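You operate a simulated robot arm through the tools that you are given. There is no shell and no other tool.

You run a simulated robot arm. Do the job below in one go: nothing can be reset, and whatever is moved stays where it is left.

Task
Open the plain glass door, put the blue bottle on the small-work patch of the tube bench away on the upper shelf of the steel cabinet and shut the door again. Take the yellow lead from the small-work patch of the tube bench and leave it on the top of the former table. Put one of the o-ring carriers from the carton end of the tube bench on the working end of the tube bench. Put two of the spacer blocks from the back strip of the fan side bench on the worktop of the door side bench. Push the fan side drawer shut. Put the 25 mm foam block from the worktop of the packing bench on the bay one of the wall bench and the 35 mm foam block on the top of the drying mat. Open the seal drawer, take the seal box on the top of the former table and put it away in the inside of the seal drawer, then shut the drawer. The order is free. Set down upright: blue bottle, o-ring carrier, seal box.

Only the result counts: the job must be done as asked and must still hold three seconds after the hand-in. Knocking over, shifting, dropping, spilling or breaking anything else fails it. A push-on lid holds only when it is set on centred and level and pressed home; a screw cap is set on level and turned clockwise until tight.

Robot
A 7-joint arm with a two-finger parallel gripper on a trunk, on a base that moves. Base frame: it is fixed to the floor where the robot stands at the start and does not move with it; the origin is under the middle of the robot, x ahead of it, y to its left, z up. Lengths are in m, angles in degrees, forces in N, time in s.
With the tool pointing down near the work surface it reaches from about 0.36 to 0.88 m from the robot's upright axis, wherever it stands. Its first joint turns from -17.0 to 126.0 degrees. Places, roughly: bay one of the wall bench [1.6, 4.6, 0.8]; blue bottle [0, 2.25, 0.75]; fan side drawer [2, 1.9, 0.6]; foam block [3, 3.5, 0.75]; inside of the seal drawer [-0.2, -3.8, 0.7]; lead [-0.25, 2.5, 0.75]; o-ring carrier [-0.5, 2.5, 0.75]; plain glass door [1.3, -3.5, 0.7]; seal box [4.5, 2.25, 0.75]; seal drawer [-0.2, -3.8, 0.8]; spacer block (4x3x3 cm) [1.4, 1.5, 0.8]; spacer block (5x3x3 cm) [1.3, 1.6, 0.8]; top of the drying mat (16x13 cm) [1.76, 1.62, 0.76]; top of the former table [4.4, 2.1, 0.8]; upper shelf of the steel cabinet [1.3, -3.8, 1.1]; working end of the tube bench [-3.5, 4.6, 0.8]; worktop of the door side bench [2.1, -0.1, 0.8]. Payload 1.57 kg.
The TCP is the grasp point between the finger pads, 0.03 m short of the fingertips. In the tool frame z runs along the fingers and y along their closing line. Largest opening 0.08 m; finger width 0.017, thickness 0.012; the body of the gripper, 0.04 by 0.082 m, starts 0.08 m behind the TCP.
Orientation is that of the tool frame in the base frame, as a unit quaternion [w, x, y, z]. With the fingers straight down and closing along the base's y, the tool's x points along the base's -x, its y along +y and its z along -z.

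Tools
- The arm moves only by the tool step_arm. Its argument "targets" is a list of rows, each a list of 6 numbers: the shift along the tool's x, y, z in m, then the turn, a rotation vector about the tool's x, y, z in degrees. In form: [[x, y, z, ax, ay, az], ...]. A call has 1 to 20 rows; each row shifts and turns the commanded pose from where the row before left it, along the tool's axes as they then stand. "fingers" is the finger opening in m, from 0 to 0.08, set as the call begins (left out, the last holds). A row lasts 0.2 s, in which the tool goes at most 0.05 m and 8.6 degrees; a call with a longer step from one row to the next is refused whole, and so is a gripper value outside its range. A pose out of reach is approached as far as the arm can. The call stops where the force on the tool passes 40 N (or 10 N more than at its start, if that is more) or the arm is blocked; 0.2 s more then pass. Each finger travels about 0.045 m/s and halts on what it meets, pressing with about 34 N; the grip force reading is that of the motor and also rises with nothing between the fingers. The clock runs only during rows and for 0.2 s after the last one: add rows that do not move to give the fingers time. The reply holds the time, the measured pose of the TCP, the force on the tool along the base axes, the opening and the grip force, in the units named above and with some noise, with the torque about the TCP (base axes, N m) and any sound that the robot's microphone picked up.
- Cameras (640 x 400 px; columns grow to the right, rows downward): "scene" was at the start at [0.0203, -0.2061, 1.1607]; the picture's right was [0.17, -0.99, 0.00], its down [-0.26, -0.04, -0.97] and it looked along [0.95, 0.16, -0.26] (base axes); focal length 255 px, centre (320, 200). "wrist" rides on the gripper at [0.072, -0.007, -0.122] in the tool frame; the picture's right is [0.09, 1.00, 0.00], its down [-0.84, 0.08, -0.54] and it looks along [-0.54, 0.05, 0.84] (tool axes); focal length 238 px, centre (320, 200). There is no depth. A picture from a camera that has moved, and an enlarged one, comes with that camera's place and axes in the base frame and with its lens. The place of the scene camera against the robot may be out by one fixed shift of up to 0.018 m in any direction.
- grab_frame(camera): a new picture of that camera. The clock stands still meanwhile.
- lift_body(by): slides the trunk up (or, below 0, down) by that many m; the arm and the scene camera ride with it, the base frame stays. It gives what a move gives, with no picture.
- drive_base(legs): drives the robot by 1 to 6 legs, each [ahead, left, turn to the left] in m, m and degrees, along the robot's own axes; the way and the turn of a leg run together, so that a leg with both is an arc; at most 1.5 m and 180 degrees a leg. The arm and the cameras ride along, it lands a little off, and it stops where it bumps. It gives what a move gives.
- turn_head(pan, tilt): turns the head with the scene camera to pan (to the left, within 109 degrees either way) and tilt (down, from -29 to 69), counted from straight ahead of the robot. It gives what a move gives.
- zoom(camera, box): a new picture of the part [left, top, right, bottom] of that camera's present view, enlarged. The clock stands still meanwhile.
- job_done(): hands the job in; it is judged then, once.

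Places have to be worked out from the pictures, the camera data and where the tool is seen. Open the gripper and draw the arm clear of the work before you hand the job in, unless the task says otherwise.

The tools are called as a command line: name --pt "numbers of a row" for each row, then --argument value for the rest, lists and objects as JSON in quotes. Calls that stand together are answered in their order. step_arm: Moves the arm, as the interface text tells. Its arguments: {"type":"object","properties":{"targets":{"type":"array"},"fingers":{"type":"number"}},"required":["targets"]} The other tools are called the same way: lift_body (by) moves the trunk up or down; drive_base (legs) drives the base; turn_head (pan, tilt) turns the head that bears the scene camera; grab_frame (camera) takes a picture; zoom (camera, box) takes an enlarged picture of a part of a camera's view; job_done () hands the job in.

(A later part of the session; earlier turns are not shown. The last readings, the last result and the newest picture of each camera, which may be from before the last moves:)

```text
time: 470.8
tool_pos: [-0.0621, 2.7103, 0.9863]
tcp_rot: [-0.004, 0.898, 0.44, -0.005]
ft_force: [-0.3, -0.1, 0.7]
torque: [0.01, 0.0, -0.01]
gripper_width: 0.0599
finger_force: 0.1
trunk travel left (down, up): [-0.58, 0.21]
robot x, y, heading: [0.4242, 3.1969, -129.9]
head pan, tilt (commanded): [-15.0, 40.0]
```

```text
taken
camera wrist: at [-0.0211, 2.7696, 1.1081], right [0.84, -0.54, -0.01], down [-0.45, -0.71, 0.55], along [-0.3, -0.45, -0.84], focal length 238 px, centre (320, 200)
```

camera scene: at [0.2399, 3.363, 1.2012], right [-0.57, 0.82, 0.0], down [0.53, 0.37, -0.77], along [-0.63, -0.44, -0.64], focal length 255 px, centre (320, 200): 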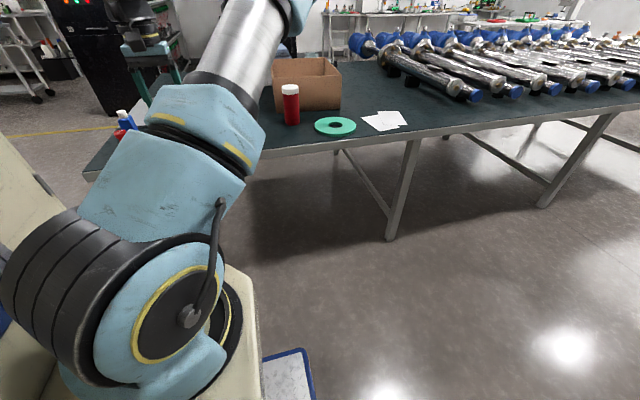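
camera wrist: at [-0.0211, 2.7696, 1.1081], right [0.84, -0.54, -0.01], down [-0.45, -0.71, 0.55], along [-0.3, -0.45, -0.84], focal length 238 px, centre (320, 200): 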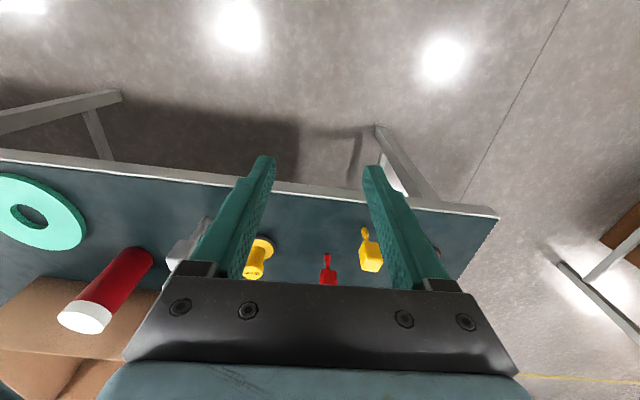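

The yellow lead lies near the edge: its head at about (-0.129, 2.423), its stem toward the bench edge. I drive 0.3 m forward and look from closer.

drive_base --legs '[[0.3, 0.08, 0.3]]'

step_arm --pt "0.03 0.03 0 0 0 0" --pt "0.03 0.03 0 0 0 0" --pt "0 0 0 0 0 0" --fingers 0.08

grab_frame --camera "wrist"

```text
time: 472.9
tool_pos: [-0.1887, 2.4256, 0.9863]
tcp_rot: [-0.004, 0.897, 0.442, -0.005]
ft_force: [0.0, 0.3, 0.1]
torque: [-0.01, 0.01, -0.03]
gripper_width: 0.0599
finger_force: 0.2
trunk travel left (down, up): [-0.58, 0.21]
robot x, y, heading: [0.2941, 2.9135, -129.7]
head pan, tilt (commanded): [-15.0, 40.0]
```

```text
time: 473.7
tool_pos: [-0.1045, 2.4361, 0.9846]
tcp_rot: [-0.004, 0.897, 0.441, -0.005]
ft_force: [-0.2, 0.3, 0.3]
torque: [-0.04, 0.0, -0.01]
gripper_width: 0.0798
finger_force: 0.1
trunk travel left (down, up): [-0.58, 0.21]
robot x, y, heading: [0.2961, 2.9158, -129.7]
head pan, tilt (commanded): [-15.0, 40.0]
```

```text
taken
camera wrist: at [-0.0645, 2.4966, 1.1067], right [0.85, -0.53, -0.01], down [-0.44, -0.71, 0.55], along [-0.3, -0.46, -0.84], focal length 238 px, centre (320, 200)
```

wrist: 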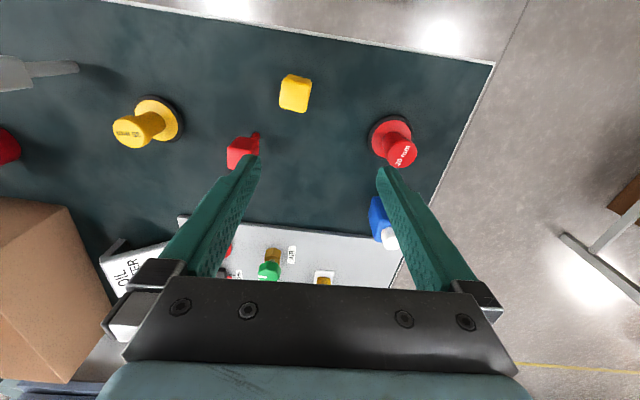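

Seen from above, the lead stands upright on its stem: head centre at about (-0.112, 2.476), z≈0.83. I centre over it and lower until the pads flank the head.

step_arm --pt "0.0135 -0.0152 0 0 0 0" --pt "0.0135 -0.0151 0 0 0 0" --pt "0 0 0.04 0 0 0" --pt "0 0 0.03 0 0 0" --pt "0 0 0 0 0 0"

grab_frame --camera "wrist"

```text
time: 474.9
tool_pos: [-0.1132, 2.4762, 0.9147]
tcp_rot: [-0.004, 0.897, 0.442, -0.004]
ft_force: [0.2, 0.0, -0.2]
torque: [0.03, 0.03, 0.01]
gripper_width: 0.0798
finger_force: 0.0
trunk travel left (down, up): [-0.58, 0.21]
robot x, y, heading: [0.2971, 2.9131, -129.9]
head pan, tilt (commanded): [-15.0, 40.0]
```

```text
taken
camera wrist: at [-0.0733, 2.537, 1.0368], right [0.85, -0.53, -0.01], down [-0.44, -0.71, 0.55], along [-0.3, -0.46, -0.84], focal length 238 px, centre (320, 200)
```

wrist: 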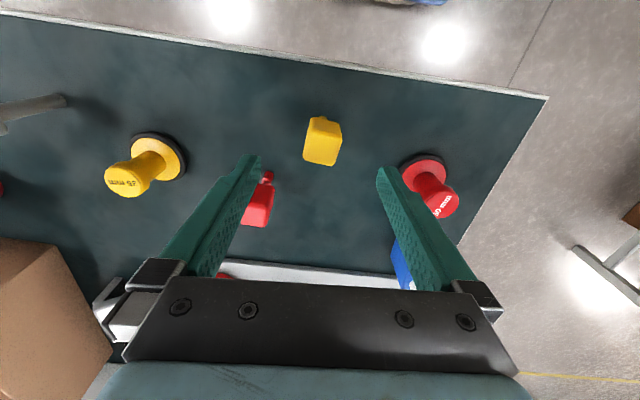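

The head is centred. I lower 8.5 cm and close on it.

step_arm --pt "0 0 0.03 0 0 0" --pt "0 0 0.03 0 0 0" --pt "0 0 0.024 0 0 0" --pt "0 0 0 0 0 0"

grab_frame --camera "wrist"

step_arm --pt "0 0 0 0 0 0" --pt "0 0 0 0 0 0" --pt "0 0 0 0 0 0" --pt "0 0 0 0 0 0" --fingers 0

grab_frame --camera "wrist"

```text
time: 475.9
tool_pos: [-0.1125, 2.4779, 0.8312]
tcp_rot: [-0.003, 0.897, 0.442, -0.005]
ft_force: [0.8, 0.1, -0.3]
torque: [-0.04, -0.01, -0.01]
gripper_width: 0.08
finger_force: 0.1
trunk travel left (down, up): [-0.58, 0.21]
robot x, y, heading: [0.2955, 2.9125, -129.4]
head pan, tilt (commanded): [-15.0, 40.0]
```

```text
taken
camera wrist: at [-0.0737, 2.5368, 0.9528], right [0.85, -0.53, -0.01], down [-0.44, -0.71, 0.55], along [-0.3, -0.46, -0.84], focal length 238 px, centre (320, 200)
```

wrist: 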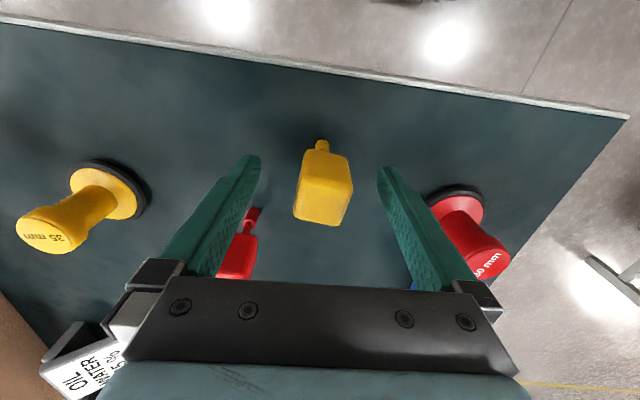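

```text
time: 476.9
tool_pos: [-0.1143, 2.4768, 0.8309]
tcp_rot: [-0.004, 0.897, 0.441, -0.004]
ft_force: [0.4, -0.2, 0.2]
torque: [0.03, 0.01, 0.03]
gripper_width: 0.0294
finger_force: 22.1
trunk travel left (down, up): [-0.58, 0.21]
robot x, y, heading: [0.2954, 2.9106, -129.4]
head pan, tilt (commanded): [-15.0, 40.0]
```

```text
taken
camera wrist: at [-0.0738, 2.5368, 0.9532], right [0.85, -0.53, -0.01], down [-0.44, -0.71, 0.55], along [-0.3, -0.46, -0.84], focal length 238 px, centre (320, 200)
```

wrist: 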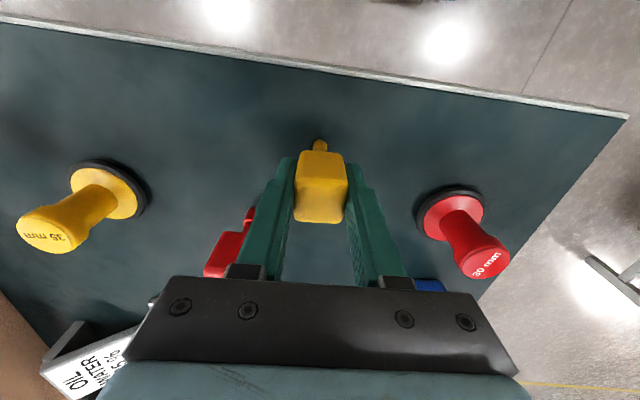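

Gripped (29 mm). I lift it straight up gently.

step_arm --pt "0 0 -0.01 0 0 0" --pt "0 0 -0.02 0 0 0" --pt "0 0 -0.03 0 0 0" --pt "0 0 -0.04 0 0 0" --pt "0 0 -0.04 0 0 0"

grab_frame --camera "wrist"

```text
time: 478.1
tool_pos: [-0.1109, 2.4767, 0.9724]
tcp_rot: [-0.003, 0.898, 0.441, -0.005]
ft_force: [-0.2, -1.3, -0.9]
torque: [-0.02, 0.03, 0.0]
gripper_width: 0.029
finger_force: 33.6
trunk travel left (down, up): [-0.58, 0.21]
robot x, y, heading: [0.2965, 2.9127, -129.5]
head pan, tilt (commanded): [-15.0, 40.0]
```

```text
taken
camera wrist: at [-0.0723, 2.5377, 1.0939], right [0.85, -0.53, -0.01], down [-0.44, -0.71, 0.55], along [-0.3, -0.46, -0.84], focal length 238 px, centre (320, 200)
```

wrist: 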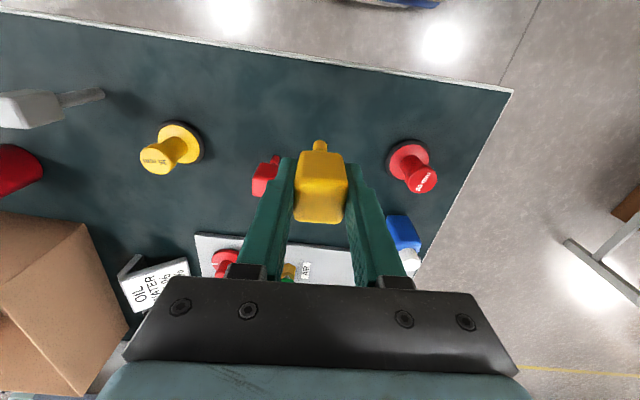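

The lead is held. Now to the former table at the far end of the fan aisle: I back away, turn to face the wall side and look along the aisle.

drive_base --legs '[[-0.55, 0, 0], [0, 0, 90], [0, 0, 90]]'

turn_head --pan -85 --tilt 15

grab_frame --camera "scene"

turn_head --pan -40 --tilt 15

grab_frame --camera "scene"

```text
time: 488.9
tool_pos: [1.0511, 3.7744, 0.9727]
tcp_rot: [0.004, -0.444, 0.896, -0.003]
ft_force: [1.8, -0.7, 0.0]
torque: [0.02, -0.01, 0.01]
gripper_width: 0.029
finger_force: 34.1
trunk travel left (down, up): [-0.58, 0.21]
robot x, y, heading: [0.6497, 3.3379, 51.0]
head pan, tilt (commanded): [-15.0, 40.0]
```

```text
time: 490.3
tool_pos: [1.0513, 3.775, 0.9713]
tcp_rot: [0.005, -0.444, 0.896, -0.003]
ft_force: [1.2, -0.1, -0.2]
torque: [-0.03, -0.05, 0.0]
gripper_width: 0.0293
finger_force: 33.9
trunk travel left (down, up): [-0.58, 0.21]
robot x, y, heading: [0.6494, 3.3364, 50.7]
head pan, tilt (commanded): [-85.0, 15.0]
```

```text
taken
camera scene: at [0.8596, 3.0844, 1.2407], right [-0.56, -0.83, 0.0], down [-0.21, 0.15, -0.97], along [0.8, -0.54, -0.26], focal length 255 px, centre (320, 200)
```

scene: 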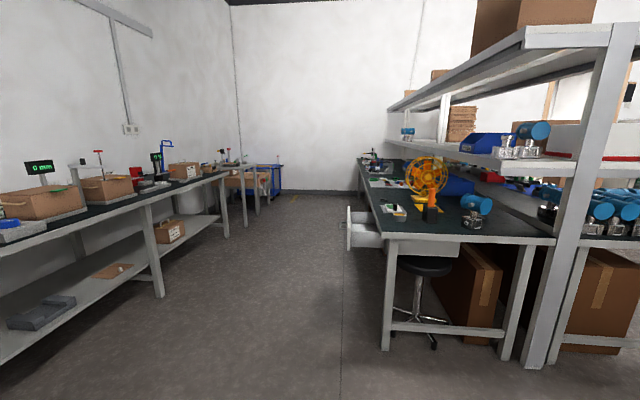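

```text
time: 491.4
tool_pos: [1.0523, 3.7756, 0.9718]
tcp_rot: [0.005, -0.445, 0.896, -0.003]
ft_force: [0.0, -1.0, 0.5]
torque: [-0.02, 0.03, 0.0]
gripper_width: 0.0289
finger_force: 34.5
trunk travel left (down, up): [-0.58, 0.21]
robot x, y, heading: [0.6479, 3.3372, 50.8]
head pan, tilt (commanded): [-40.0, 15.0]
```

```text
taken
camera scene: at [0.8742, 3.1542, 1.2407], right [0.19, -0.98, 0.0], down [-0.25, -0.05, -0.97], along [0.95, 0.18, -0.26], focal length 255 px, centre (320, 200)
```

scene: 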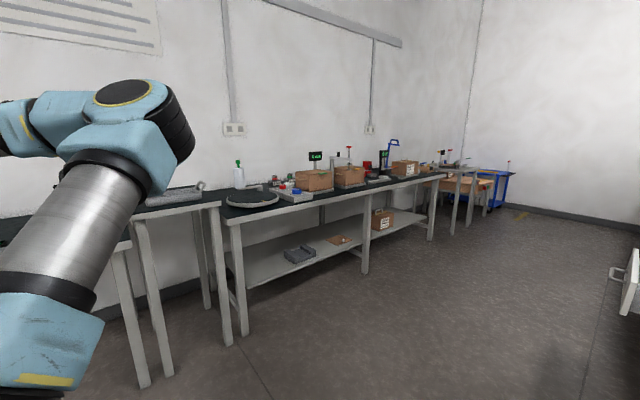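

The aisle is clear: packing bench front at v≈4.3, fan drawer protruding to v≈2.9. I raise the trunk, move to the middle of the aisle, and sidestep right toward the former table.

lift_body --by 0.2

drive_base --legs '[[0.56, 0, -0.4], [0, -1.3, 0], [0, -1.3, 0]]'

turn_head --pan -50 --tilt 25

grab_frame --camera "scene"

turn_head --pan -5 --tilt 35

grab_frame --camera "scene"

```text
time: 493.6
tool_pos: [1.0509, 3.7744, 1.1714]
tcp_rot: [0.006, -0.444, 0.896, -0.004]
ft_force: [-0.9, -0.3, 0.1]
torque: [0.02, 0.01, -0.01]
gripper_width: 0.0289
finger_force: 33.9
trunk travel left (down, up): [-0.78, 0.01]
robot x, y, heading: [0.6499, 3.3344, 50.7]
head pan, tilt (commanded): [-40.0, 15.0]
```

```text
time: 509.1
tool_pos: [3.4073, 2.5303, 1.1717]
tcp_rot: [0.005, -0.438, 0.899, -0.004]
ft_force: [0.1, 0.3, -0.1]
torque: [0.01, 0.01, -0.01]
gripper_width: 0.029
finger_force: 33.6
trunk travel left (down, up): [-0.78, 0.01]
robot x, y, heading: [2.994, 2.099, 49.8]
head pan, tilt (commanded): [-40.0, 15.0]
```

```text
time: 509.8
tool_pos: [3.4065, 2.5311, 1.1727]
tcp_rot: [0.005, -0.437, 0.899, -0.004]
ft_force: [-0.5, 0.4, -0.2]
torque: [-0.02, -0.03, 0.02]
gripper_width: 0.0292
finger_force: 33.7
trunk travel left (down, up): [-0.78, 0.01]
robot x, y, heading: [2.9931, 2.0951, 49.4]
head pan, tilt (commanded): [-50.0, 25.0]
```

```text
taken
camera scene: at [3.2192, 1.8958, 1.4245], right [0.0, -1.0, 0.0], down [-0.42, 0.0, -0.91], along [0.91, 0.0, -0.42], focal length 255 px, centre (320, 200)
```

scene: 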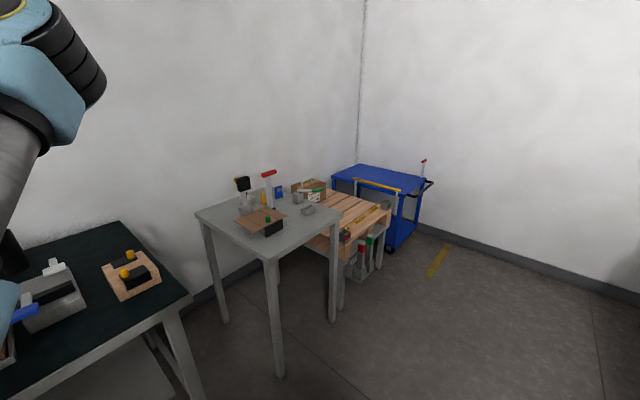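

```text
time: 510.9
tool_pos: [3.4075, 2.5291, 1.1724]
tcp_rot: [0.005, -0.438, 0.899, -0.004]
ft_force: [0.4, 1.1, -0.3]
torque: [0.0, 0.0, -0.02]
gripper_width: 0.0293
finger_force: 34.0
trunk travel left (down, up): [-0.78, 0.01]
robot x, y, heading: [2.993, 2.096, 50.0]
head pan, tilt (commanded): [-5.0, 35.0]
```

```text
taken
camera scene: at [3.1896, 1.9582, 1.4087], right [0.7, -0.71, 0.0], down [-0.41, -0.4, -0.82], along [0.58, 0.58, -0.57], focal length 255 px, centre (320, 200)
```

scene: 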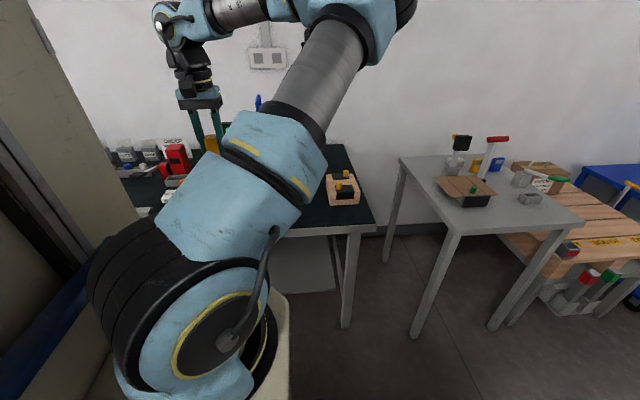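

The former table is close by on the right. I zoom in on its top to find the seal box and a free place.

zoom --camera "scene" --box '[380, 120, 600, 258]'

turn_head --pan -50 --tilt 25

zoom --camera "scene" --box '[180, 150, 360, 270]'

```text
2.90 times, centred on (490, 189) of scene
camera zoom: at [3.1896, 1.9582, 1.4087], right [0.7, -0.71, 0.0], down [-0.41, -0.4, -0.82], along [0.58, 0.58, -0.57], focal length 739 px, centre (-173, 232)
```

zoom: 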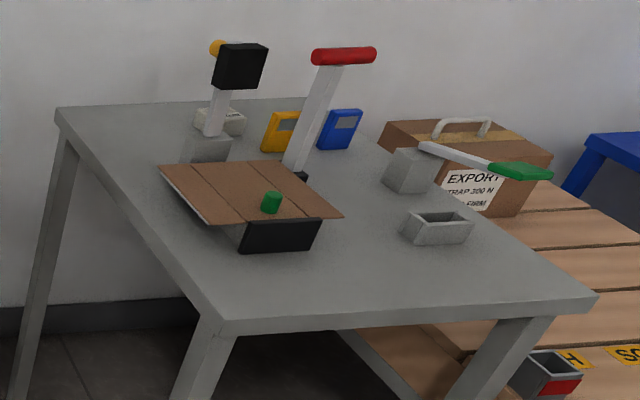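

```text
time: 512.1
tool_pos: [3.4069, 2.5303, 1.1721]
tcp_rot: [0.005, -0.437, 0.899, -0.004]
ft_force: [1.0, 0.4, -0.2]
torque: [0.03, -0.04, 0.04]
gripper_width: 0.0293
finger_force: 33.9
trunk travel left (down, up): [-0.78, 0.01]
robot x, y, heading: [2.9969, 2.0963, 49.8]
head pan, tilt (commanded): [-50.0, 25.0]
```

```text
3.33 times, centred on (270, 210) of scene
camera zoom: at [3.2192, 1.8959, 1.4244], right [0.0, -1.0, 0.0], down [-0.42, 0.0, -0.91], along [0.91, 0.0, -0.42], focal length 850 px, centre (487, 167)
```

zoom: 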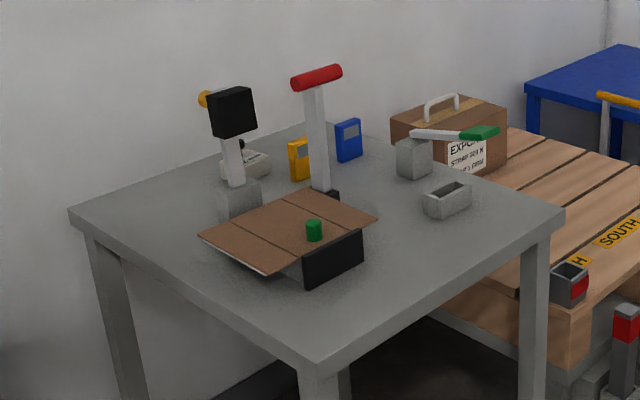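

Candidates for the seal box are the small labelled boxes at the back. I zoom in more to read their labels.

zoom --camera "scene" --box '[225, 165, 300, 215]'

turn_head --pan -25 --tilt 25

zoom --camera "scene" --box '[310, 110, 430, 190]'

```text
8.00 times, centred on (262, 190) of scene
camera zoom: at [3.2192, 1.8959, 1.4244], right [0.0, -1.0, 0.0], down [-0.42, 0.0, -0.91], along [0.91, 0.0, -0.42], focal length 2040 px, centre (780, 280)
```

zoom: 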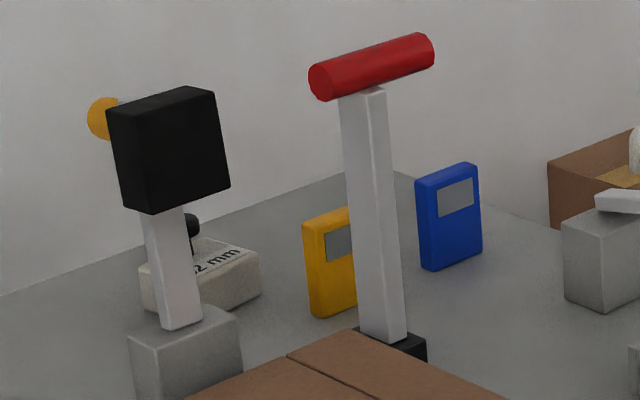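

```text
time: 513.0
tool_pos: [3.4067, 2.5298, 1.1725]
tcp_rot: [0.004, -0.438, 0.899, -0.003]
ft_force: [0.3, 0.3, 0.4]
torque: [-0.05, 0.01, -0.01]
gripper_width: 0.0292
finger_force: 34.5
trunk travel left (down, up): [-0.78, 0.01]
robot x, y, heading: [2.9964, 2.0965, 49.9]
head pan, tilt (commanded): [-25.0, 25.0]
```

```text
5.00 times, centred on (370, 150) of scene
camera zoom: at [3.2107, 1.9347, 1.4245], right [0.42, -0.91, 0.0], down [-0.38, -0.18, -0.91], along [0.82, 0.38, -0.42], focal length 1275 px, centre (70, 450)
```

zoom: 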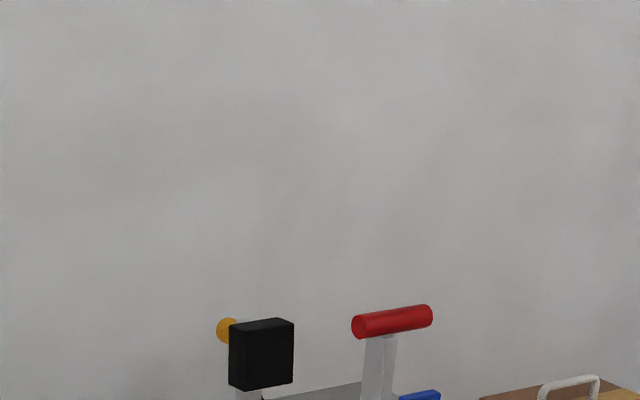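

The seal box is the small white labelled box with a black knob at the table's back ("… mm", like the ones in the drawer). First the lead: I move right so I face the former table, aiming for the free spot at its front, about (4.31, 1.99).

drive_base --legs '[[0.06, -1.05, 0.5]]'

turn_head --pan -10 --tilt 35

grab_frame --camera "scene"

grab_frame --camera "wrist"

```text
time: 518.4
tool_pos: [4.2524, 1.9104, 1.1721]
tcp_rot: [0.005, -0.447, 0.894, -0.004]
ft_force: [0.2, -0.5, -0.9]
torque: [-0.01, 0.03, 0.0]
gripper_width: 0.0289
finger_force: 33.8
trunk travel left (down, up): [-0.78, 0.01]
robot x, y, heading: [3.8513, 1.4744, 51.0]
head pan, tilt (commanded): [-25.0, 25.0]
```

```text
time: 519.2
tool_pos: [4.2523, 1.9103, 1.1707]
tcp_rot: [0.004, -0.448, 0.894, -0.004]
ft_force: [-0.2, 0.7, -0.4]
torque: [-0.03, 0.02, -0.01]
gripper_width: 0.0289
finger_force: 34.4
trunk travel left (down, up): [-0.78, 0.01]
robot x, y, heading: [3.8545, 1.4733, 51.0]
head pan, tilt (commanded): [-10.0, 35.0]
```

```text
taken
camera scene: at [4.0546, 1.3282, 1.4087], right [0.66, -0.75, 0.0], down [-0.43, -0.38, -0.82], along [0.62, 0.54, -0.57], focal length 255 px, centre (320, 200)
```

scene: 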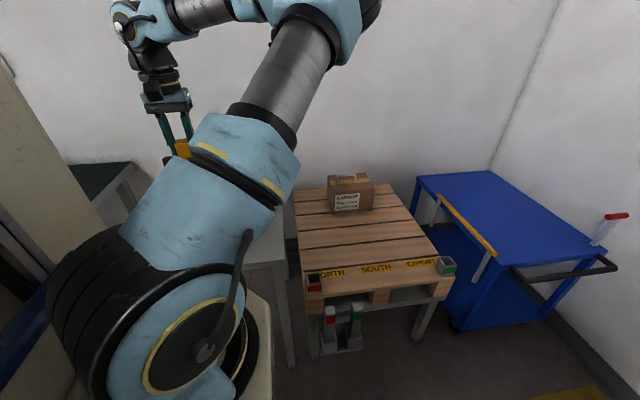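

```text
taken
camera wrist: at [4.213, 1.849, 1.2936], right [-0.85, 0.52, -0.01], down [0.43, 0.72, 0.55], along [0.29, 0.46, -0.84], focal length 238 px, centre (320, 200)
```

wrist: 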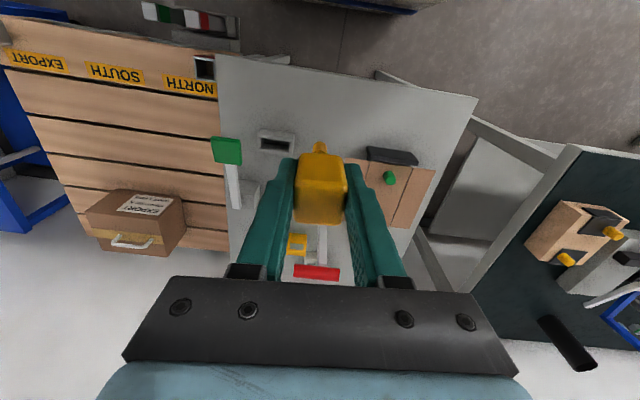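

The spot between the small tray and the former's black front is free. I move forward 10 cm and lower; the table top is at z≈0.81, so contact is expected near TCP z≈0.884.

step_arm --pt "-0.0329 0.0058 0 0 0 0" --pt "-0.0329 0.0058 0 0 0 0" --pt "-0.0329 0.0057 0 0 0 0" --pt "0 0 0 0 0 0"

lift_body --by -0.22

grab_frame --camera "wrist"

```text
time: 520.2
tool_pos: [4.2961, 1.9997, 1.1716]
tcp_rot: [0.005, -0.448, 0.894, -0.003]
ft_force: [0.0, 0.0, -0.5]
torque: [-0.02, 0.0, 0.02]
gripper_width: 0.0291
finger_force: 34.0
trunk travel left (down, up): [-0.78, 0.01]
robot x, y, heading: [3.8483, 1.4677, 51.1]
head pan, tilt (commanded): [-10.0, 35.0]
```

```text
time: 522.5
tool_pos: [4.2971, 1.9995, 0.9532]
tcp_rot: [0.004, -0.447, 0.895, -0.004]
ft_force: [-0.5, 0.2, -0.3]
torque: [0.01, 0.0, 0.0]
gripper_width: 0.029
finger_force: 33.6
trunk travel left (down, up): [-0.56, 0.23]
robot x, y, heading: [3.8496, 1.4692, 51.1]
head pan, tilt (commanded): [-10.0, 35.0]
```

```text
taken
camera wrist: at [4.2576, 1.9385, 1.0748], right [-0.85, 0.52, -0.01], down [0.43, 0.72, 0.55], along [0.29, 0.46, -0.84], focal length 238 px, centre (320, 200)
```

wrist: 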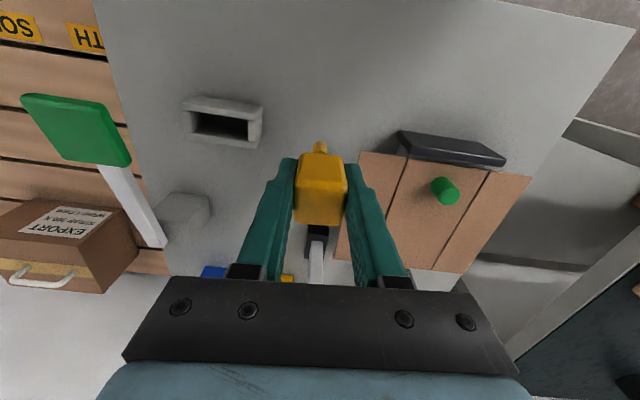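

The cardboard sheet comes close to the right finger, so I shift 3.5 cm back toward the front edge, then lower to near contact.

step_arm --pt "0.035 -0.005 0 0 0 0" --pt "0 0 0.03 0 0 0" --pt "0 0 0.025 0 0 0" --pt "0 0 0 0 0 0"

step_arm --pt "0 0 0.005 0 0 0" --pt "0 0 0 0 0 0"

grab_frame --camera "wrist"

```text
time: 523.5
tool_pos: [4.2812, 1.9691, 0.8973]
tcp_rot: [0.004, -0.448, 0.894, -0.005]
ft_force: [-0.5, 0.0, -0.5]
torque: [0.02, 0.01, -0.03]
gripper_width: 0.0289
finger_force: 33.9
trunk travel left (down, up): [-0.56, 0.23]
robot x, y, heading: [3.8491, 1.4671, 51.3]
head pan, tilt (commanded): [-10.0, 35.0]
```

```text
time: 524.1
tool_pos: [4.2803, 1.9693, 0.8919]
tcp_rot: [0.004, -0.448, 0.894, -0.003]
ft_force: [-0.4, 0.3, -0.2]
torque: [0.01, -0.02, -0.01]
gripper_width: 0.0289
finger_force: 34.0
trunk travel left (down, up): [-0.56, 0.23]
robot x, y, heading: [3.849, 1.4675, 51.2]
head pan, tilt (commanded): [-10.0, 35.0]
```

```text
taken
camera wrist: at [4.2416, 1.9076, 1.0147], right [-0.85, 0.52, -0.01], down [0.43, 0.72, 0.55], along [0.29, 0.46, -0.84], focal length 238 px, centre (320, 200)
```

wrist: 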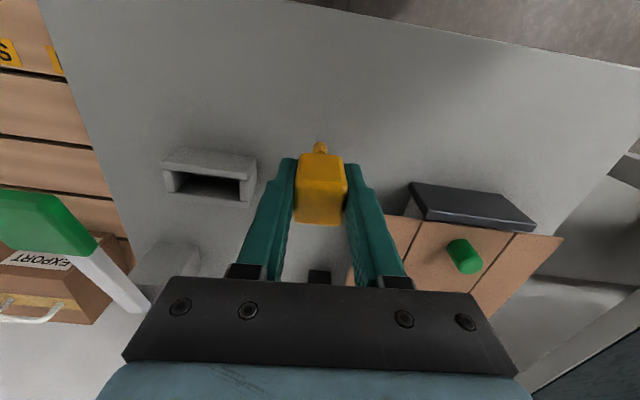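

step_arm --pt "0 0 0.004 0 0 0" --pt "0 0 0 0 0 0"

step_arm --pt "0 0 0.004 0 0 0" --pt "0 0 0 0 0 0"

step_arm --pt "0 0 0.004 0 0 0" --pt "0 0 0 0 0 0"

```text
time: 524.7
tool_pos: [4.2825, 1.969, 0.8882]
tcp_rot: [0.005, -0.449, 0.894, -0.004]
ft_force: [-0.3, 0.8, -0.9]
torque: [0.03, 0.01, -0.01]
gripper_width: 0.0291
finger_force: 34.2
trunk travel left (down, up): [-0.56, 0.23]
robot x, y, heading: [3.8502, 1.4704, 51.3]
head pan, tilt (commanded): [-10.0, 35.0]
```

```text
time: 525.3
tool_pos: [4.2812, 1.9698, 0.8834]
tcp_rot: [0.006, -0.448, 0.894, -0.003]
ft_force: [-0.3, 0.2, -0.3]
torque: [0.01, -0.02, 0.02]
gripper_width: 0.0291
finger_force: 34.5
trunk travel left (down, up): [-0.56, 0.23]
robot x, y, heading: [3.8515, 1.4698, 51.1]
head pan, tilt (commanded): [-10.0, 35.0]
```

```text
time: 525.9
tool_pos: [4.2811, 1.9701, 0.8816]
tcp_rot: [0.006, -0.448, 0.894, -0.003]
ft_force: [1.9, -0.5, 7.1]
torque: [-0.05, -0.02, -0.04]
gripper_width: 0.0291
finger_force: 33.4
trunk travel left (down, up): [-0.56, 0.23]
robot x, y, heading: [3.855, 1.4664, 51.0]
head pan, tilt (commanded): [-10.0, 35.0]
```

Contact at z≈0.882 (table top 0.808). I open the fingers slightly and check that the lead stands.

step_arm --pt "0 0 -0.0007 0 0 0" --pt "0 0 0 0 0 0"

step_arm --pt "0 0 0 0 0 0" --pt "0 0 0 0 0 0" --pt "0 0 0 0 0 0" --fingers 0.05

grab_frame --camera "wrist"

```text
time: 526.5
tool_pos: [4.2818, 1.9699, 0.8812]
tcp_rot: [0.005, -0.448, 0.894, -0.004]
ft_force: [1.4, 0.5, 2.7]
torque: [-0.01, -0.11, -0.02]
gripper_width: 0.0293
finger_force: 33.7
trunk travel left (down, up): [-0.56, 0.23]
robot x, y, heading: [3.8543, 1.4715, 51.1]
head pan, tilt (commanded): [-10.0, 35.0]
```

```text
time: 527.3
tool_pos: [4.2812, 1.9693, 0.8822]
tcp_rot: [0.005, -0.448, 0.894, -0.003]
ft_force: [0.1, -0.6, 0.3]
torque: [-0.04, 0.02, 0.01]
gripper_width: 0.0499
finger_force: 0.2
trunk travel left (down, up): [-0.56, 0.23]
robot x, y, heading: [3.8503, 1.4726, 51.1]
head pan, tilt (commanded): [-10.0, 35.0]
```

```text
taken
camera wrist: at [4.2416, 1.9073, 1.0032], right [-0.85, 0.52, -0.01], down [0.43, 0.72, 0.55], along [0.29, 0.46, -0.84], focal length 238 px, centre (320, 200)
```

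wrist: 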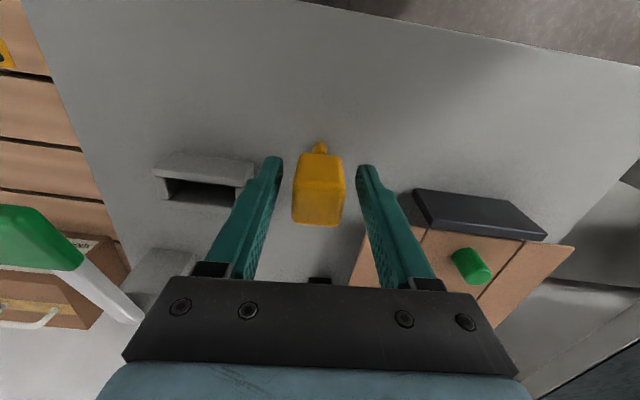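

The lead stands by itself. I rise straight up.

step_arm --pt "0 0 -0.02 0 0 0" --pt "0 0 -0.04 0 0 0" --pt "0 0 -0.04 0 0 0" --pt "0 0 -0.04 0 0 0" --pt "0 0 -0.04 0 0 0"

lift_body --by 0.2

grab_frame --camera "wrist"

```text
time: 528.5
tool_pos: [4.28, 1.9696, 1.0616]
tcp_rot: [0.005, -0.448, 0.894, -0.003]
ft_force: [0.6, 0.7, 0.4]
torque: [0.0, 0.03, 0.0]
gripper_width: 0.05
finger_force: 0.1
trunk travel left (down, up): [-0.56, 0.23]
robot x, y, heading: [3.8533, 1.4694, 51.3]
head pan, tilt (commanded): [-10.0, 35.0]
```

```text
time: 530.7
tool_pos: [4.279, 1.9689, 1.2611]
tcp_rot: [0.004, -0.448, 0.894, -0.005]
ft_force: [0.2, -0.3, -0.2]
torque: [0.02, 0.0, -0.01]
gripper_width: 0.0499
finger_force: 0.0
trunk travel left (down, up): [-0.76, 0.03]
robot x, y, heading: [3.8512, 1.468, 51.2]
head pan, tilt (commanded): [-10.0, 35.0]
```

```text
taken
camera wrist: at [4.2401, 1.9079, 1.383], right [-0.85, 0.52, -0.01], down [0.43, 0.72, 0.55], along [0.29, 0.46, -0.84], focal length 238 px, centre (320, 200)
```

wrist: 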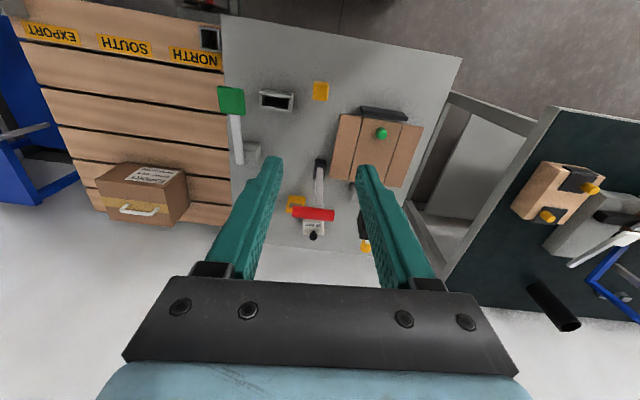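

I can see the whole table: the seal box (white, black knob) at about (4.48, 2.26), behind the T-handle. I zoom in to get its orientation and size.

zoom --camera "wrist" --box '[270, 150, 366, 250]'

```text
4.00 times, centred on (318, 200) of wrist
camera zoom: at [4.2401, 1.9079, 1.383], right [-0.85, 0.52, -0.01], down [0.43, 0.72, 0.55], along [0.29, 0.46, -0.84], focal length 953 px, centre (328, 200)
```

zoom: 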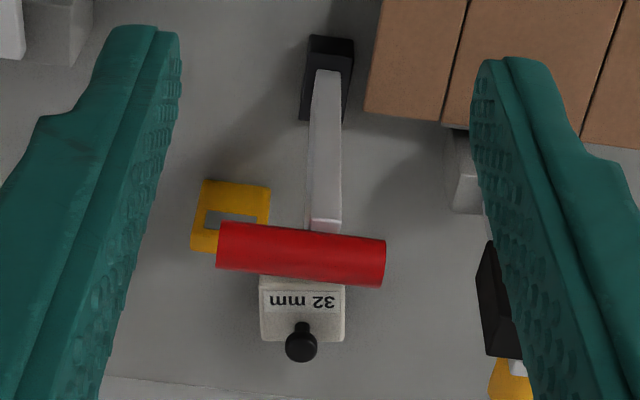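

The seal box ("32 mm") measures about 6 × 5 cm, centred near (4.491, 2.278), long side at -34°. To keep the camera away from the T-handle I turn the tool 93° the other way, high in free air, and drive 0.165 m forward.

step_arm --pt "0 0 0 0 0 -8.5" --pt "0 0 0 0 0 -8.5" --pt "0 0 0 0 0 -8.5" --pt "0 0 0 0 0 -8.5" --pt "0 0 0 0 0 -8.5" --pt "0 0 0 0 0 -8.5" --pt "0 0 0 0 0 -8.5" --pt "0 0 0 0 0 -8.5" --pt "0 0 0 0 0 -8.5" --pt "0 0 0 0 0 -8.5" --pt "0 0 0 0 0 -8.2" --pt "0 0 0 0 0 0" --fingers 0.08

drive_base --legs '[[0.165, 0, -0.7]]'

grab_frame --camera "wrist"

```text
time: 533.3
tool_pos: [4.1219, 1.8887, 1.2125]
tcp_rot: [0.0, 0.957, -0.29, 0.005]
ft_force: [-0.5, -0.6, -0.7]
torque: [0.02, 0.02, 0.02]
gripper_width: 0.0799
finger_force: 0.0
out of reach, approached as far as the arm can: row 7, 8, 9, 10, 11
trunk travel left (down, up): [-0.76, 0.03]
robot x, y, heading: [3.8499, 1.4701, 51.0]
head pan, tilt (commanded): [-10.0, 35.0]
```

```text
time: 534.7
tool_pos: [4.233, 2.0132, 1.2132]
tcp_rot: [-0.001, 0.955, -0.298, 0.005]
ft_force: [0.1, 0.6, -0.3]
torque: [0.02, 0.02, 0.01]
gripper_width: 0.08
finger_force: 0.2
trunk travel left (down, up): [-0.76, 0.03]
robot x, y, heading: [3.959, 1.5982, 50.5]
head pan, tilt (commanded): [-10.0, 35.0]
```

```text
taken
camera wrist: at [4.2943, 1.9775, 1.3355], right [-0.49, -0.87, 0.0], down [-0.74, 0.41, 0.53], along [-0.46, 0.26, -0.85], focal length 238 px, centre (320, 200)
```

wrist: 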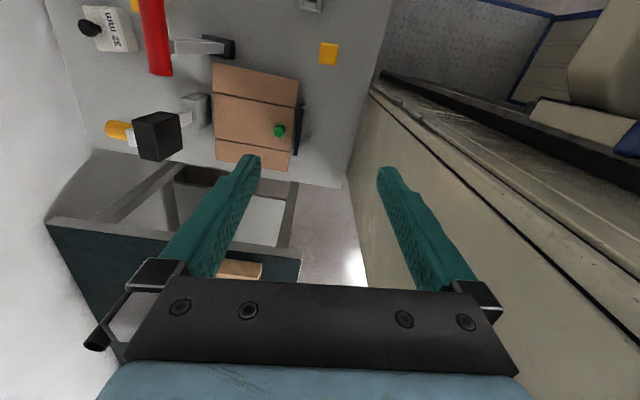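

That yaw made the wrist run into its limit. The other direction (camera to my left) is known to work and also clears the stand's knob, so I rotate back through and sidestep right 0.11 m so the forearm passes beside the stand's head.

step_arm --pt "0 0 0 0 0 8.5" --pt "0 0 0 0 0 8.5" --pt "0 0 0 0 0 8.5" --pt "0 0 0 0 0 8.5" --pt "0 0 0 0 0 8.5" --pt "0 0 0 0 0 8.5" --pt "0 0 0 0 0 8.5" --pt "0 0 0 0 0 8.5" --pt "0 0 0 0 0 8.5" --pt "0 0 0 0 0 8.5" --pt "0 0 0 0 0 8.2" --pt "-0.04 -0.02 -0.02 0 0 0" --pt "-0.04 -0.02 -0.02 0 0 0" --pt "-0.04 -0.02 -0.01 0 0 0"

step_arm --pt "0 0 0 0 0 8" --pt "0 0 0 0 0 8" --pt "0 0 0 0 0 8" --pt "0 0 0 0 0 8" --pt "0 0 0 0 0 8" --pt "0 0 0 0 0 8" --pt "0 0 0 0 0 8" --pt "0 0 0 0 0 8" --pt "0 0 0 0 0 8" --pt "0 0 0 0 0 8" --pt "0 0 0 0 0 7" --pt "0 0 0 0 0 0"

drive_base --legs '[[0, -0.11, 0]]'

grab_frame --camera "wrist"

```text
time: 537.7
tool_pos: [4.3538, 2.071, 1.263]
tcp_rot: [0.005, -0.441, 0.898, -0.003]
ft_force: [0.2, -0.6, 1.1]
torque: [0.02, 0.0, 0.02]
gripper_width: 0.0799
finger_force: 0.0
trunk travel left (down, up): [-0.76, 0.03]
robot x, y, heading: [3.9566, 1.5957, 49.9]
head pan, tilt (commanded): [-10.0, 35.0]
```

```text
time: 540.3
tool_pos: [4.3532, 2.0714, 1.2646]
tcp_rot: [0.006, 0.299, 0.954, 0.001]
ft_force: [0.0, -0.2, 0.8]
torque: [0.0, 0.01, 0.02]
gripper_width: 0.0803
finger_force: 0.0
trunk travel left (down, up): [-0.76, 0.03]
robot x, y, heading: [3.9572, 1.5943, 50.4]
head pan, tilt (commanded): [-10.0, 35.0]
```

```text
time: 541.5
tool_pos: [4.4392, 2.0003, 1.2635]
tcp_rot: [0.006, 0.299, 0.954, 0.001]
ft_force: [-0.5, -0.9, 0.2]
torque: [-0.01, -0.04, -0.02]
gripper_width: 0.0798
finger_force: 0.1
trunk travel left (down, up): [-0.76, 0.03]
robot x, y, heading: [4.0441, 1.5241, 50.1]
head pan, tilt (commanded): [-10.0, 35.0]
```

```text
taken
camera wrist: at [4.3744, 2.0354, 1.3855], right [0.49, 0.87, 0.0], down [0.73, -0.41, 0.55], along [0.48, -0.27, -0.83], focal length 238 px, centre (320, 200)
```

wrist: 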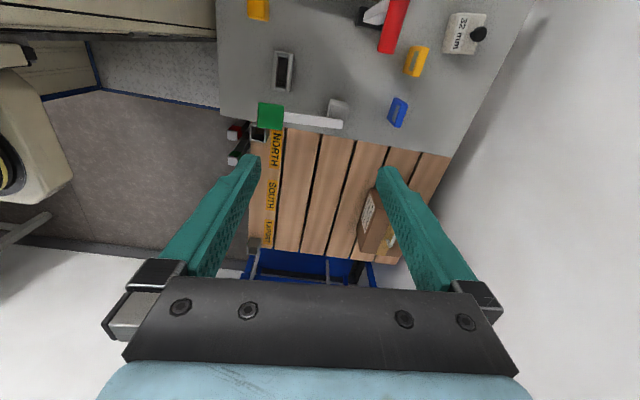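

The tool is turned with the camera to the left. I move over the seal box (about (4.492, 2.276)) at this safe height first.

step_arm --pt "0.019 0.0428 0 0 0 0" --pt "0.019 0.0428 0 0 0 0" --pt "0.019 0.0428 0 0 0 0" --pt "0.019 0.0427 0 0 0 0" --pt "0.019 0.0427 0 0 0 0" --pt "0.019 0.0427 0 0 0 0" --pt "0 0 0 0 0 0"

grab_frame --camera "wrist"

turn_head --pan 5 --tilt 15

grab_frame --camera "scene"

```text
time: 543.1
tool_pos: [4.4815, 2.2268, 1.2627]
tcp_rot: [0.006, 0.298, 0.955, 0.001]
ft_force: [-1.3, 0.2, -0.1]
torque: [-0.02, -0.04, -0.01]
gripper_width: 0.0797
finger_force: 0.1
out of reach, approached as far as the arm can: row 5, 6
trunk travel left (down, up): [-0.76, 0.03]
robot x, y, heading: [4.0429, 1.5216, 50.3]
head pan, tilt (commanded): [-10.0, 35.0]
```

```text
taken
camera wrist: at [4.416, 2.2618, 1.3847], right [0.49, 0.87, 0.0], down [0.73, -0.41, 0.55], along [0.48, -0.27, -0.83], focal length 238 px, centre (320, 200)
```

wrist: 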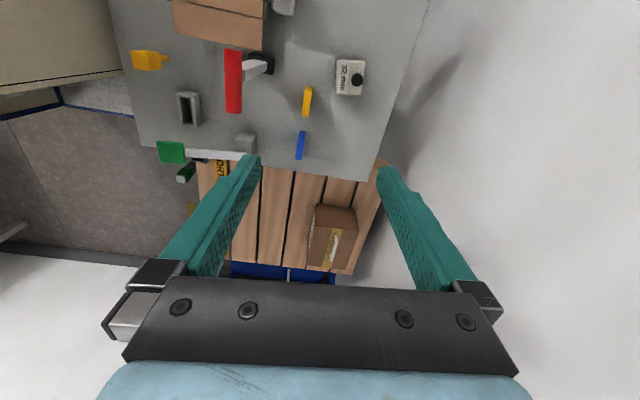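

```text
time: 544.0
tool_pos: [4.4815, 2.2255, 1.2634]
tcp_rot: [0.004, 0.299, 0.954, 0.002]
ft_force: [0.2, 0.5, -0.3]
torque: [0.0, 0.01, -0.02]
gripper_width: 0.0802
finger_force: 0.1
trunk travel left (down, up): [-0.76, 0.03]
robot x, y, heading: [4.0385, 1.526, 50.3]
head pan, tilt (commanded): [5.0, 15.0]
```

```text
taken
camera scene: at [4.2287, 1.4024, 1.4206], right [0.82, -0.57, 0.0], down [-0.15, -0.21, -0.97], along [0.55, 0.79, -0.26], focal length 255 px, centre (320, 200)
```

scene: 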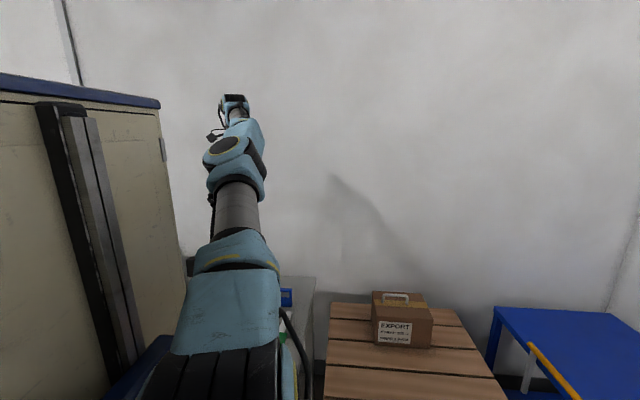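

At this height the arm is fully stretched; lower down it reaches further. I descend in steps while closing the remaining 5 cm.

step_arm --pt "0 0 0.045 0 0 0" --pt "0 0 0.045 0 0 0" --pt "0.0066 0.0156 0.04 0 0 0" --pt "0.0066 0.0156 0.04 0 0 0" --pt "0.0066 0.0156 0.03 0 0 0" --pt "0 0 0 0 0 0"

grab_frame --camera "wrist"

grab_frame --camera "scene"

```text
time: 545.4
tool_pos: [4.4946, 2.2761, 1.0625]
tcp_rot: [0.006, 0.3, 0.954, 0.001]
ft_force: [0.5, -1.0, 0.0]
torque: [0.02, -0.05, -0.01]
gripper_width: 0.0802
finger_force: 0.1
trunk travel left (down, up): [-0.76, 0.03]
robot x, y, heading: [4.0435, 1.5258, 50.3]
head pan, tilt (commanded): [5.0, 15.0]
```

```text
taken
camera wrist: at [4.4294, 2.3105, 1.1838], right [0.49, 0.87, 0.0], down [0.73, -0.41, 0.55], along [0.48, -0.27, -0.83], focal length 238 px, centre (320, 200)
```

wrist: 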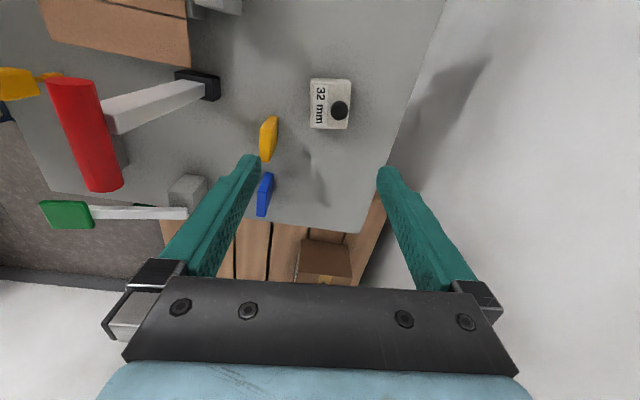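

```text
taken
camera scene: at [4.2287, 1.4024, 1.4207], right [0.82, -0.57, 0.0], down [-0.15, -0.21, -0.97], along [0.55, 0.79, -0.26], focal length 255 px, centre (320, 200)
```

scene: 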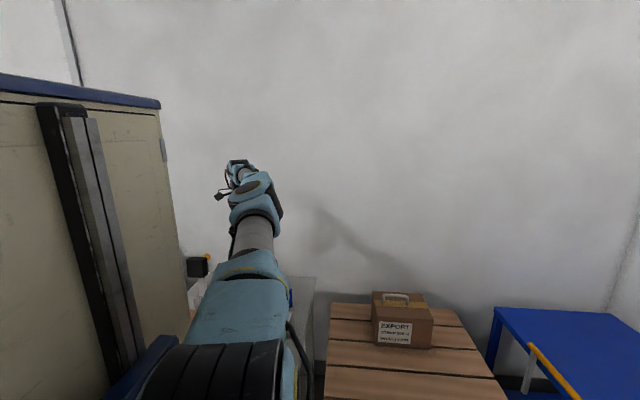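

The tool reached the box's place at z=1.06. I zoom to centre precisely before descending.

zoom --camera "wrist" --box '[290, 60, 370, 150]'

zoom --camera "scene" --box '[160, 220, 340, 340]'

```text
4.44 times, centred on (330, 105) of wrist
camera zoom: at [4.4294, 2.3105, 1.1838], right [0.49, 0.87, 0.0], down [0.73, -0.41, 0.55], along [0.48, -0.27, -0.83], focal length 1059 px, centre (276, 622)
```

zoom: 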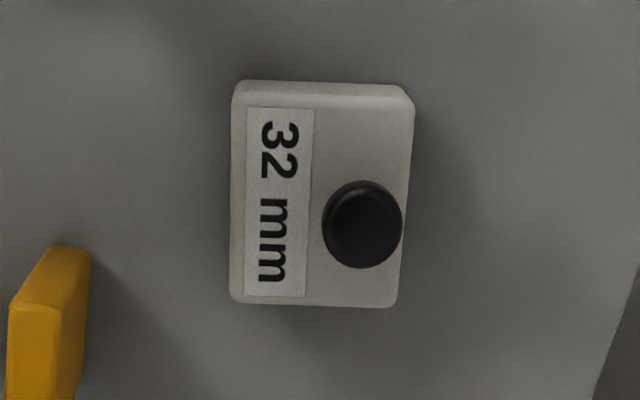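

```text
3.33 times, centred on (250, 280) of scene
camera zoom: at [4.2287, 1.4024, 1.4207], right [0.82, -0.57, 0.0], down [-0.15, -0.21, -0.97], along [0.55, 0.79, -0.26], focal length 850 px, centre (553, -67)
```

zoom: 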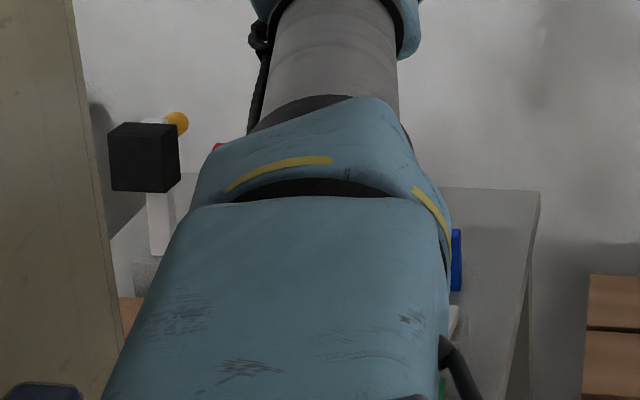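

The box is centred 1 cm off along the closing line. I correct, yaw 3°, and descend toward it, stopping part-way to check.

step_arm --pt "0.005 0.01 0 0 0 -3" --pt "0 0 0.04 0 0 0" --pt "0 0 0.04 0 0 0" --pt "0 0 0.04 0 0 0" --pt "0 0 0.03 0 0 0" --pt "0 0 0 0 0 0"

grab_frame --camera "wrist"

grab_frame --camera "scene"

```text
time: 546.8
tool_pos: [4.4977, 2.2753, 0.9145]
tcp_rot: [0.006, 0.299, 0.954, 0.001]
ft_force: [-0.5, -0.5, 0.0]
torque: [-0.01, -0.02, -0.04]
gripper_width: 0.0799
finger_force: 0.0
out of reach, approached as far as the arm can: row 1
trunk travel left (down, up): [-0.76, 0.03]
robot x, y, heading: [4.0396, 1.5275, 50.4]
head pan, tilt (commanded): [5.0, 15.0]
```

```text
taken
camera wrist: at [4.4326, 2.3104, 1.0351], right [0.49, 0.87, 0.01], down [0.72, -0.41, 0.55], along [0.48, -0.27, -0.83], focal length 238 px, centre (320, 200)
```

wrist: 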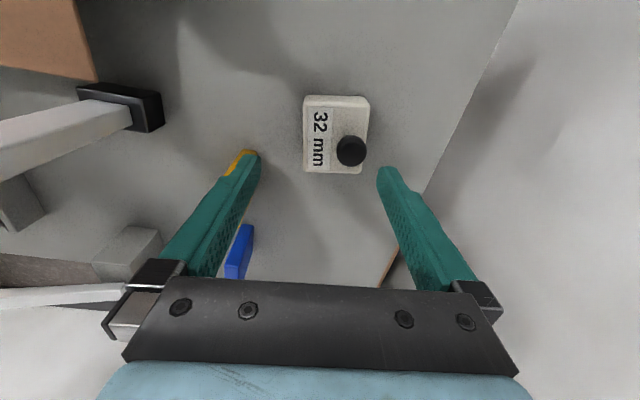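

```text
taken
camera scene: at [4.2287, 1.4024, 1.4207], right [0.82, -0.57, 0.0], down [-0.15, -0.21, -0.97], along [0.55, 0.79, -0.26], focal length 255 px, centre (320, 200)
```

scene: 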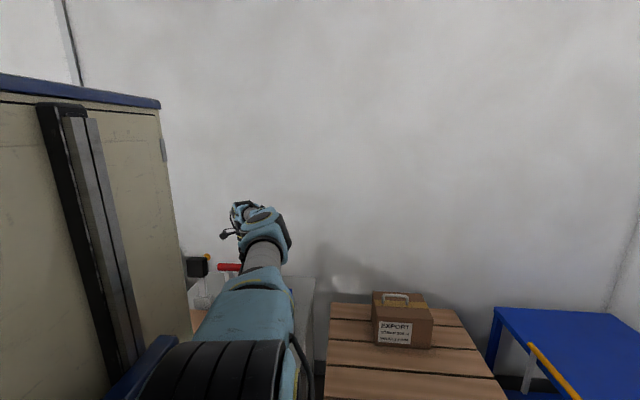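

The box is ~1 cm further out than the gripper's centre. At this lower height there is more reach, so I shift by that now and check.

step_arm --pt "0.005 0.005 0 0 0 0" --pt "0.005 0.005 0 0 0 0" --pt "0 0 0 0 0 0"

grab_frame --camera "wrist"

```text
time: 547.5
tool_pos: [4.4939, 2.2875, 0.9127]
tcp_rot: [0.005, 0.299, 0.954, 0.003]
ft_force: [-0.3, 0.1, -0.7]
torque: [-0.02, 0.01, 0.0]
gripper_width: 0.0801
finger_force: 0.1
trunk travel left (down, up): [-0.76, 0.03]
robot x, y, heading: [4.0423, 1.5287, 50.3]
head pan, tilt (commanded): [5.0, 15.0]
```

```text
taken
camera wrist: at [4.4292, 2.3226, 1.0349], right [0.49, 0.87, 0.01], down [0.72, -0.41, 0.55], along [0.48, -0.27, -0.83], focal length 238 px, centre (320, 200)
```

wrist: 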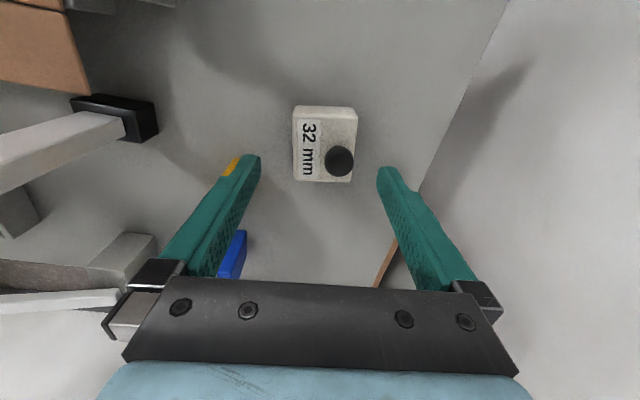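

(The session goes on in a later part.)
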